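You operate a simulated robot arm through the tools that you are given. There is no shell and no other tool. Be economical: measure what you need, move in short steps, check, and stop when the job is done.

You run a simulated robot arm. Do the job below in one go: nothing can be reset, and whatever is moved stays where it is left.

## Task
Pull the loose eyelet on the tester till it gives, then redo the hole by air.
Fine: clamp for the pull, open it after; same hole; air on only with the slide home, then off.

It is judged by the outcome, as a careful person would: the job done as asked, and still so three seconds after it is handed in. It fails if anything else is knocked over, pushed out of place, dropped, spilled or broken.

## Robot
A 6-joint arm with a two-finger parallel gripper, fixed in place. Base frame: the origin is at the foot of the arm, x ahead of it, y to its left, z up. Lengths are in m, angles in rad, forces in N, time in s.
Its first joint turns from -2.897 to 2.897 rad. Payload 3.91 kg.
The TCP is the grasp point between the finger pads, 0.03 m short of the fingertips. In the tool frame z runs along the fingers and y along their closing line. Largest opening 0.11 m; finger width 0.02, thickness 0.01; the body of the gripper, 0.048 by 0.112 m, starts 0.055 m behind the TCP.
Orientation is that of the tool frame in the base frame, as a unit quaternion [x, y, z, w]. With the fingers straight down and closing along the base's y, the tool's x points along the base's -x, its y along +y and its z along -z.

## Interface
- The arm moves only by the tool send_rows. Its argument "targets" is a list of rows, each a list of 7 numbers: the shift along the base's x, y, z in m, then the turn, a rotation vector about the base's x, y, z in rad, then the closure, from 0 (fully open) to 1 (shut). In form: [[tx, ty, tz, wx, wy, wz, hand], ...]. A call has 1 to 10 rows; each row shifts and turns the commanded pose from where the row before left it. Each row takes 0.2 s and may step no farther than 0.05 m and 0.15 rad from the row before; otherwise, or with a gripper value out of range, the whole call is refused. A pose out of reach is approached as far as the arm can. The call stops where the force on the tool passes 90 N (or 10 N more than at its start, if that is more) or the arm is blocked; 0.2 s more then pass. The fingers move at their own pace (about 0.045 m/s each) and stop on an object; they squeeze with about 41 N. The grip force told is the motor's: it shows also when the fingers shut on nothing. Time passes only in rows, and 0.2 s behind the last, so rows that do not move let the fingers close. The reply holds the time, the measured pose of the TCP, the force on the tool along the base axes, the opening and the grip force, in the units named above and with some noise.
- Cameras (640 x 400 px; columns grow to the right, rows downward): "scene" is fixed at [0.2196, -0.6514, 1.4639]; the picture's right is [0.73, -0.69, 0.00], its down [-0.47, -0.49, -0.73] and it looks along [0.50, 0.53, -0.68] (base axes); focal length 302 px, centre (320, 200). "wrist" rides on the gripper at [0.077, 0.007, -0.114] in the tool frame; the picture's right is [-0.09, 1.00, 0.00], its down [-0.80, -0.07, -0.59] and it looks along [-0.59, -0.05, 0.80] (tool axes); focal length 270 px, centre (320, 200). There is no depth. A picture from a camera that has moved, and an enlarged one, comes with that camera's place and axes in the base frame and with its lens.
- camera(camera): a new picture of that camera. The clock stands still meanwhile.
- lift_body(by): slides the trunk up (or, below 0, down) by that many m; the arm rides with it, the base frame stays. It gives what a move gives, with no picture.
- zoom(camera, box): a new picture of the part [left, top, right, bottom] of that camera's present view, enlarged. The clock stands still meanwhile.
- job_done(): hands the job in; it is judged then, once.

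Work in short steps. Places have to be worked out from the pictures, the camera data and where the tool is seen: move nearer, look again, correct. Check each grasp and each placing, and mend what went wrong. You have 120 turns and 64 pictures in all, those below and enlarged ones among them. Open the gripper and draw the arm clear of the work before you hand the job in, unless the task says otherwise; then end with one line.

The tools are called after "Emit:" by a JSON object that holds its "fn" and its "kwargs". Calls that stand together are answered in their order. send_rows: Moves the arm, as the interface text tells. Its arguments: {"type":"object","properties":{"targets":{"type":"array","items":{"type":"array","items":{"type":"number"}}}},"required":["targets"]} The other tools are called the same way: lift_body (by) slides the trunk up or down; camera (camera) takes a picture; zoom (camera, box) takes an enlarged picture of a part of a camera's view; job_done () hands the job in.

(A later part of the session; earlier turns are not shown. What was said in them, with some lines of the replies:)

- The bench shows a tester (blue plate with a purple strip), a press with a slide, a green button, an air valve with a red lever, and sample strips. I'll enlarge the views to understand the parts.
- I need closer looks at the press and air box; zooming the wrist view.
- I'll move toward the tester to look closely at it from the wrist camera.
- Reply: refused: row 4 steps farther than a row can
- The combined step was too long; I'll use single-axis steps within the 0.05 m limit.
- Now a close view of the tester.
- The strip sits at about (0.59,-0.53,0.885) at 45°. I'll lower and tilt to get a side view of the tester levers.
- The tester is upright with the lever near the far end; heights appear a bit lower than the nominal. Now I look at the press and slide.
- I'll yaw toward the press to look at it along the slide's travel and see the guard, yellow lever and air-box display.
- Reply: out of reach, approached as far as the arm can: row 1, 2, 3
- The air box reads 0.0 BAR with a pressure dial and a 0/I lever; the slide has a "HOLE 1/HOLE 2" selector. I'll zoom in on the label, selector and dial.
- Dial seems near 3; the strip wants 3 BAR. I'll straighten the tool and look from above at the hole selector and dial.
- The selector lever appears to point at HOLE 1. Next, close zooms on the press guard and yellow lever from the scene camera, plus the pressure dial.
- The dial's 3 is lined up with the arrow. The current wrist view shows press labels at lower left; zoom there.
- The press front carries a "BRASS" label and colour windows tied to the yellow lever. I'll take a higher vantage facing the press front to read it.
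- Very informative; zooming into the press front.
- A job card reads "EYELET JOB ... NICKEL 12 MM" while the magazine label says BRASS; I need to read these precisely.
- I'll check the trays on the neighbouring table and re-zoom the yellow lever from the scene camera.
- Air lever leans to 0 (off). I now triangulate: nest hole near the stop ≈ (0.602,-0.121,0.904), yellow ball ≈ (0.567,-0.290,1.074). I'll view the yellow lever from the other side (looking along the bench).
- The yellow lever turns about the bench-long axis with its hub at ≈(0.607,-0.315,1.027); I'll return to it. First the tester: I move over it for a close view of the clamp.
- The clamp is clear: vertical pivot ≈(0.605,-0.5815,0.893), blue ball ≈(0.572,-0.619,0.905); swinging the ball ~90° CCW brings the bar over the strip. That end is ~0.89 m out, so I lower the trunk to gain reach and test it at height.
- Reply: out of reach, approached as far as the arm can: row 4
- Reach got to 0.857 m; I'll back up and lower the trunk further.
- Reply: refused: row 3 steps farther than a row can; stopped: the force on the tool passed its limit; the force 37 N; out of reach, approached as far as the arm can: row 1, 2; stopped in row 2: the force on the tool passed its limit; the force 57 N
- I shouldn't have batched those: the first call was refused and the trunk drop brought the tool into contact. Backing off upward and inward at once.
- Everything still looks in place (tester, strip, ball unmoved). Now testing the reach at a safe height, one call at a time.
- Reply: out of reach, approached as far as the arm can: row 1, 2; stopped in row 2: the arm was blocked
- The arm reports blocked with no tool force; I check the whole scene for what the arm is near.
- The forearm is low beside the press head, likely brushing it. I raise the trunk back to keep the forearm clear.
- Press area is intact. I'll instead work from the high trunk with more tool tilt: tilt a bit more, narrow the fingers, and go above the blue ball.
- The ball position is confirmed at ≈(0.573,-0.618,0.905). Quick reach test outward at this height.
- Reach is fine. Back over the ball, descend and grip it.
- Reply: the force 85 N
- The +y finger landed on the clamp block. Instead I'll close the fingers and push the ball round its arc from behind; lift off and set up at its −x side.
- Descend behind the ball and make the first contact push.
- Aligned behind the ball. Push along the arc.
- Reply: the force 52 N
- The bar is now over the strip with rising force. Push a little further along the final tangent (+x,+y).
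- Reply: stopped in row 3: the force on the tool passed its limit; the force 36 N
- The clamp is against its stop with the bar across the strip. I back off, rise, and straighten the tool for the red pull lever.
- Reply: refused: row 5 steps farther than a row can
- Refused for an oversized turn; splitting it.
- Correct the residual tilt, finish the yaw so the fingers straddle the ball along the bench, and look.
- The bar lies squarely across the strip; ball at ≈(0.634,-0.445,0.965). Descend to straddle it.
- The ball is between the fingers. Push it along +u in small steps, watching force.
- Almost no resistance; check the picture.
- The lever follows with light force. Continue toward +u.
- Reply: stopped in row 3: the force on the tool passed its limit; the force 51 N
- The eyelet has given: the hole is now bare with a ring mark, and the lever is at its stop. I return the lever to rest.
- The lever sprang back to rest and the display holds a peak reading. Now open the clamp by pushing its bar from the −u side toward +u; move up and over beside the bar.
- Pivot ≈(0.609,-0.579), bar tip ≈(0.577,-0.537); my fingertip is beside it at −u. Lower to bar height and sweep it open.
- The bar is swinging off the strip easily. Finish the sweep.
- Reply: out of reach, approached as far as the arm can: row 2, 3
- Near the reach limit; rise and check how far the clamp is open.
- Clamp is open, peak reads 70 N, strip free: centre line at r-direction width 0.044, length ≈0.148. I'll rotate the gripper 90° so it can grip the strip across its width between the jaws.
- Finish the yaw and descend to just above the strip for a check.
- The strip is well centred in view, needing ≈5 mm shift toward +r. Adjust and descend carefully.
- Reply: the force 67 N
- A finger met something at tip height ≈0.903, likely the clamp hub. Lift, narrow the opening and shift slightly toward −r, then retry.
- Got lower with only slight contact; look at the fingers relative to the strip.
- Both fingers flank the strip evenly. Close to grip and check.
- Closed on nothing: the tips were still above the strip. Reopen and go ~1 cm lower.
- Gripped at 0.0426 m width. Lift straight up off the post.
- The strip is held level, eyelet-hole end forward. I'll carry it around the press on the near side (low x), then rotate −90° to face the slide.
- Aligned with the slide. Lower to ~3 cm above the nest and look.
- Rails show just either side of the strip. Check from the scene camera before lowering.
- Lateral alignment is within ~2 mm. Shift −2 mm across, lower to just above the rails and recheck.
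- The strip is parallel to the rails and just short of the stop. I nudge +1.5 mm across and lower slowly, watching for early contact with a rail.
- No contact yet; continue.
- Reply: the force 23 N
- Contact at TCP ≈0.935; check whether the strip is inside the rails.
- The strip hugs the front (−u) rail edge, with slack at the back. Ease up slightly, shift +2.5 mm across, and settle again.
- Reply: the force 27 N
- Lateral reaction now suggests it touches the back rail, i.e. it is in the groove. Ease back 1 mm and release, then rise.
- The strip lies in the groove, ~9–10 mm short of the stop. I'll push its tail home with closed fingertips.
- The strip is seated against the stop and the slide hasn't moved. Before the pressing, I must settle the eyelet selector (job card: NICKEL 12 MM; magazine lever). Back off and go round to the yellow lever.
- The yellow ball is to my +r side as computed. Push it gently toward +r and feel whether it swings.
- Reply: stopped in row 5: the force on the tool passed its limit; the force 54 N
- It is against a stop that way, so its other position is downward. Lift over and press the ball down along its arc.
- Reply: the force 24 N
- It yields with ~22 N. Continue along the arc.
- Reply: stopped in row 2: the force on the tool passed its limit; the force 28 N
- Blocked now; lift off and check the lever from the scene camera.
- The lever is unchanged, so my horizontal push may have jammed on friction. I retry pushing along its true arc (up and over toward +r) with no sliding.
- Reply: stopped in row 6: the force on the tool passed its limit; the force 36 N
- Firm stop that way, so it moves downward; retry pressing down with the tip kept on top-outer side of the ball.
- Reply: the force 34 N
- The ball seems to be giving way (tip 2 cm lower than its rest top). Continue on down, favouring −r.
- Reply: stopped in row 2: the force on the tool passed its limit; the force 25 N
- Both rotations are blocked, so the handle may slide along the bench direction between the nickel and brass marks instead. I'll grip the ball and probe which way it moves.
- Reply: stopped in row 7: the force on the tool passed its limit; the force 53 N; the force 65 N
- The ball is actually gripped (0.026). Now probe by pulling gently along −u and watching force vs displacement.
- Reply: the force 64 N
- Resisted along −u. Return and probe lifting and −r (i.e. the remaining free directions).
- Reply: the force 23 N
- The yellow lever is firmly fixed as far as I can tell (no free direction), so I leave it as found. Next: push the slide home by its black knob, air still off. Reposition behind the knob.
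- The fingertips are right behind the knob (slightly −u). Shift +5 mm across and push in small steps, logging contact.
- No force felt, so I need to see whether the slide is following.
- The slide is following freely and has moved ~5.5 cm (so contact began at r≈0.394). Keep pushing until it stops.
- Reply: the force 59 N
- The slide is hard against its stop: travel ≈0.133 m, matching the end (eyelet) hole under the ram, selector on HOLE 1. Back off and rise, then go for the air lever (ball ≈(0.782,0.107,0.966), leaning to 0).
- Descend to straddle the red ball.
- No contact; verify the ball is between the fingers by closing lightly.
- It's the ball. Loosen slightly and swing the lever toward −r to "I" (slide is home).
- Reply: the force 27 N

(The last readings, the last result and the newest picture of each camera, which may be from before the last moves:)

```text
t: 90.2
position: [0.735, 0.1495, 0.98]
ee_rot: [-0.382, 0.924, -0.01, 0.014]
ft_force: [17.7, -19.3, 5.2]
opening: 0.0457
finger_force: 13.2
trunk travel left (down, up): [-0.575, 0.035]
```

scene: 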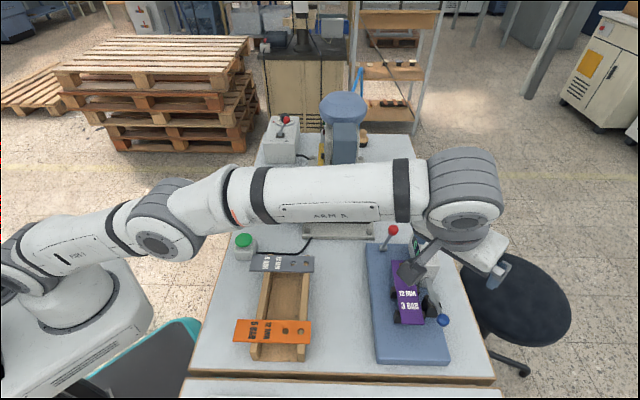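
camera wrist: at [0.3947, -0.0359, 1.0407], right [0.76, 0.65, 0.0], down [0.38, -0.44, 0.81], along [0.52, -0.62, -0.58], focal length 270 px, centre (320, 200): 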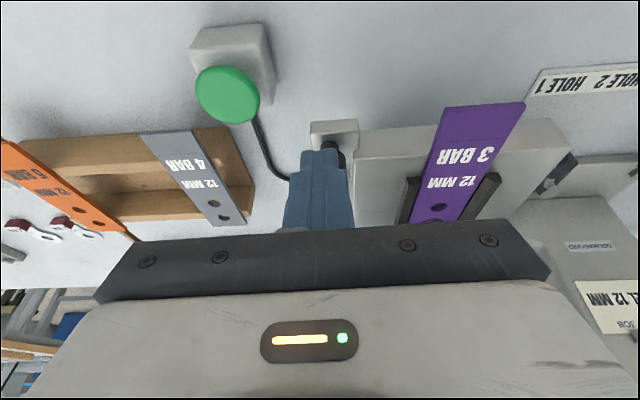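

Lever is against its I stop: air on. Release, rise, and travel to the green button ≈(0.417,-0.166,0.871).

Emit:
{"fn": "send_rows", "kwargs": {"targets": [[0.003, -0.003, 0, 0, 0, 0, 0.55], [0, 0, 0.05, 0, 0, 0, 0.55], [0, 0, 0.05, 0, 0, 0, 1], [-0.05, 0, 0, 0, 0, 0, 1], [-0.05, 0, 0, 0, 0, 0, 1], [-0.05, 0, 0, 0, 0, 0, 1], [-0.05, 0, 0, 0, 0, 0, 1], [-0.045, -0.02, 0, 0, 0, 0, 1], [-0.04, -0.03, 0, 0, 0, 0, 1], [-0.03, -0.04, 0, 0, 0, 0, 1]]}}

```text
t: 92.4
position: [0.4176, 0.0623, 1.0792]
ee_rot: [-0.382, 0.924, -0.009, 0.013]
ft_force: [0.0, 0.1, 0.0]
opening: 0.0002
finger_force: 37.9
trunk travel left (down, up): [-0.575, 0.035]
```

Emit:
{"fn": "send_rows", "kwargs": {"targets": [[0, -0.048, 0, 0, 0, 0, 1], [0, -0.048, 0, 0, 0, 0, 1], [0, -0.048, 0, 0, 0, 0, 1], [0, -0.048, 0, 0, 0, 0, 1], [-0.001, -0.037, 0, 0, 0, 0, 1], [0, 0, -0.05, 0, 0, 0, 1], [0, 0, -0.05, 0, 0, 0, 1], [0, 0, -0.05, 0, 0, 0, 1]]}}

```text
t: 94.2
position: [0.4169, -0.1701, 0.928]
ee_rot: [-0.381, 0.925, -0.01, 0.012]
ft_force: [0.0, -0.1, 0.2]
opening: 0.0
finger_force: 38.1
trunk travel left (down, up): [-0.575, 0.035]
```

Tip ≈2.5 cm above the button. Descend in small steps to press.

Emit:
{"fn": "send_rows", "kwargs": {"targets": [[0, 0.003, -0.012, 0, 0, 0, 1], [0, 0, -0.01, 0, 0, 0, 1], [0, 0, -0.004, 0, 0, 0, 1]]}}

```text
t: 95.0
position: [0.4191, -0.1672, 0.9011]
ee_rot: [-0.381, 0.924, -0.009, 0.013]
ft_force: [-1.3, -0.8, 2.1]
opening: 0.0
finger_force: 37.2
trunk travel left (down, up): [-0.575, 0.035]
```

Emit:
{"fn": "send_rows", "kwargs": {"targets": [[0, 0, -0.004, 0, 0, 0, 1], [0, 0, -0.004, 0, 0, 0, 1]]}}

```text
t: 95.6
position: [0.4187, -0.1675, 0.8972]
ee_rot: [-0.381, 0.924, -0.01, 0.014]
ft_force: [2.7, 4.0, 34.2]
opening: 0.0
finger_force: 37.9
trunk travel left (down, up): [-0.575, 0.035]
```

Button resisting at 34 N; press a little more, hold, and release.

Emit:
{"fn": "send_rows", "kwargs": {"targets": [[0, 0, -0.003, 0, 0, 0, 1], [0, 0, 0, 0, 0, 0, 1], [0, 0, 0, 0, 0, 0, 1], [0, 0, 0, 0, 0, 0, 1]]}}

```text
t: 96.6
position: [0.4184, -0.1668, 0.8938]
ee_rot: [-0.381, 0.924, -0.013, 0.016]
ft_force: [8.1, -3.4, 68.5]
opening: 0.0
finger_force: 38.1
trunk travel left (down, up): [-0.575, 0.035]
```

Button bottomed. Rise and turn to a view of the press counter.

Emit:
{"fn": "send_rows", "kwargs": {"targets": [[0, 0, 0.045, 0, 0, 0, 1], [0, 0, 0.045, 0, 0, -0.145, 1], [0, 0, 0.045, 0, 0, -0.145, 1], [0, 0.015, 0.045, 0, 0, -0.145, 1], [0, 0.02, 0.045, 0, 0, -0.145, 1], [0, 0.02, 0.045, 0, 0, -0.145, 1], [0, 0.02, 0.045, 0, 0, -0.145, 1], [0, 0.03, 0.035, 0, 0, -0.145, 1], [0.005, 0.03, 0.03, 0, 0, -0.145, 1], [0.01, 0.03, 0.03, 0, 0, -0.145, 1]]}}

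Emit:
{"fn": "send_rows", "kwargs": {"targets": [[0, 0.005, 0, 0, 0, -0.13, 1], [0, 0, 0, -0.085, -0.111, 0, 1], [0, 0, 0, -0.085, -0.111, 0, 1], [0, 0, 0, -0.085, -0.111, 0, 1]]}}

```text
t: 98.8
position: [0.4365, -0.004, 1.3009]
ee_rot: [0.259, 0.966, -0.015, 0.004]
ft_force: [-0.3, -0.3, -0.2]
opening: 0.0004
finger_force: 38.1
trunk travel left (down, up): [-0.575, 0.035]
```

```text
t: 99.8
position: [0.4353, 0.0045, 1.3016]
ee_rot: [0.317, 0.923, -0.082, 0.202]
ft_force: [0.4, 1.5, 0.2]
opening: 0.0001
finger_force: 37.7
trunk travel left (down, up): [-0.575, 0.035]
```

Taking the last picture over counter, slide and air box.

Emit:
{"fn": "zoom", "kwargs": {"camera": "wrist", "box": [230, 0, 580, 219]}}

```text
1.83 times, centred on (405, 110) of wrist
camera zoom: at [0.3473, 0.0832, 1.3716], right [0.68, 0.74, 0.01], down [0.34, -0.33, 0.88], along [0.65, -0.59, -0.48], focal length 494 px, centre (165, 365)
```

zoom: 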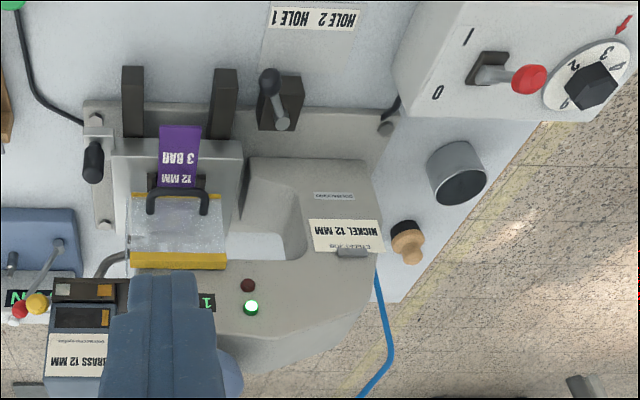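

Counter shows 1 with the green lamp lit: the eyelet was set, and the dial's 3 is at the arrow. Now turn the air off: untilt and return to the lever.

Emit:
{"fn": "send_rows", "kwargs": {"targets": [[0, 0, 0, 0.085, 0.111, 0, 0.6], [0, 0, 0, 0.085, 0.111, 0, 0.6], [0, 0, 0, 0.085, 0.111, 0, 0.6], [0.02, 0.02, -0.02, 0, 0, 0.145, 0.6], [0.03, 0.025, -0.02, 0, 0, 0.145, 0.6], [0.03, 0.025, -0.02, 0, 0, 0.145, 0.6], [0.035, 0.02, -0.02, 0, 0, 0.145, 0.6], [0.04, 0.02, -0.02, 0, 0, 0.145, 0.6], [0.04, 0.02, -0.02, 0, 0, 0.145, 0.6], [0.04, 0.007, -0.02, 0, 0, 0.145, 0.6]]}}

```text
t: 102.0
position: [0.6746, 0.1375, 1.1605]
ee_rot: [-0.181, 0.983, -0.01, 0.01]
ft_force: [-0.1, -0.2, -1.0]
opening: 0.044
finger_force: 0.1
trunk travel left (down, up): [-0.575, 0.035]
```

Emit:
{"fn": "send_rows", "kwargs": {"targets": [[0.025, 0.002, -0.03, 0, 0, 0.14, 0.6], [0.025, 0.002, -0.03, 0, 0, 0.14, 0.6], [0.0215, 0, -0.03, 0, 0, 0.14, 0.6], [0, 0, -0.035, 0, 0, 0, 0.6], [0, 0, -0.03, 0, 0, 0, 0.6], [0, 0, -0.025, 0, 0, 0, 0.6]]}}

```text
t: 103.4
position: [0.7419, 0.145, 0.9825]
ee_rot: [-0.381, 0.925, -0.009, 0.012]
ft_force: [-0.2, -0.8, -0.2]
opening: 0.044
finger_force: 0.1
trunk travel left (down, up): [-0.575, 0.035]
```

Clear descent; verify the ball is between the fingers.

Emit:
{"fn": "send_rows", "kwargs": {"targets": [[0, 0, -0.003, 0, 0, 0, 0.85], [0, 0, 0, 0, 0, 0, 0.85]]}}

```text
t: 104.0
position: [0.743, 0.1434, 0.9796]
ee_rot: [-0.38, 0.925, -0.011, 0.014]
ft_force: [6.8, -7.7, 9.2]
opening: 0.0256
finger_force: 35.5
trunk travel left (down, up): [-0.575, 0.035]
```

Ball held at its I position. Loosen and swing it +r back to 0.

Emit:
{"fn": "send_rows", "kwargs": {"targets": [[0, 0, 0, 0, 0, 0, 0.7], [0.0085, -0.0085, 0.002, 0, 0, 0, 0.7], [0.0085, -0.0085, 0.001, 0, 0, 0, 0.7], [0.0085, -0.0085, -0.001, 0, 0, 0, 0.7], [0.007, -0.007, -0.001, 0, 0, 0, 0.7], [0.005, -0.005, -0.001, 0, 0, 0, 0.7]]}}

```text
t: 105.4
position: [0.7793, 0.1059, 0.9795]
ee_rot: [-0.381, 0.924, -0.009, 0.011]
ft_force: [0.2, 0.7, 0.7]
opening: 0.0329
finger_force: 0.0
trunk travel left (down, up): [-0.575, 0.035]
```

Emit:
{"fn": "send_rows", "kwargs": {"targets": [[0.004, -0.004, 0, 0, 0, 0, 0.7], [0.004, -0.004, 0, 0, 0, 0, 0.7]]}}

```text
t: 106.0
position: [0.7846, 0.1004, 0.9789]
ee_rot: [-0.382, 0.924, -0.009, 0.012]
ft_force: [-14.2, 15.5, 3.9]
opening: 0.0437
finger_force: 10.7
trunk travel left (down, up): [-0.575, 0.035]
```

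The lever is back against its 0 stop: air off. Release, rise, and draw the arm clear with the gripper open.

Emit:
{"fn": "send_rows", "kwargs": {"targets": [[-0.004, 0.004, 0, 0, 0, 0, 0.55], [0, 0, 0.045, 0, 0, 0, 0.5], [0, 0, 0.05, 0, 0, 0, 0.3], [0, 0, 0.05, 0, 0, 0, 0], [-0.045, 0, 0.02, 0, 0, 0, 0], [-0.05, 0, 0, 0, 0, 0, 0], [-0.05, 0, 0, 0, 0, 0, 0], [-0.05, 0, 0, 0, 0, 0, 0], [-0.05, 0, 0, 0, 0, 0, 0], [-0.04, 0, 0, 0, 0, 0, 0]]}}

```text
t: 108.2
position: [0.4967, 0.1015, 1.1482]
ee_rot: [-0.381, 0.924, -0.009, 0.013]
ft_force: [-1.1, -0.4, -0.1]
opening: 0.1099
finger_force: 0.0
trunk travel left (down, up): [-0.575, 0.035]
```

The arm is clear, the gripper is open, the clamp is open, the air is off and the counter reads 1, so I'm handing the job in.

Emit:
{"fn": "job_done", "kwargs": {}}

```text
The job is handed in.
```

I pulled the loose eyelet with the clamp closed until it gave (the tester shows 70 N), opened the clamp, and redid the same hole by air. The dial was on 3 bar, the air came on only with the slide home, and it's off again (counter 1, green lamp). The eyelet may be the wrong finish: the job card says NICKEL 12 MM, but the magazine is labelled BRASS and the yellow lever on it wouldn't move. I couldn't see the finished eyelet under the press or read the pressure display, and early on the arm touched the tester and maybe the press, with no visible harm.
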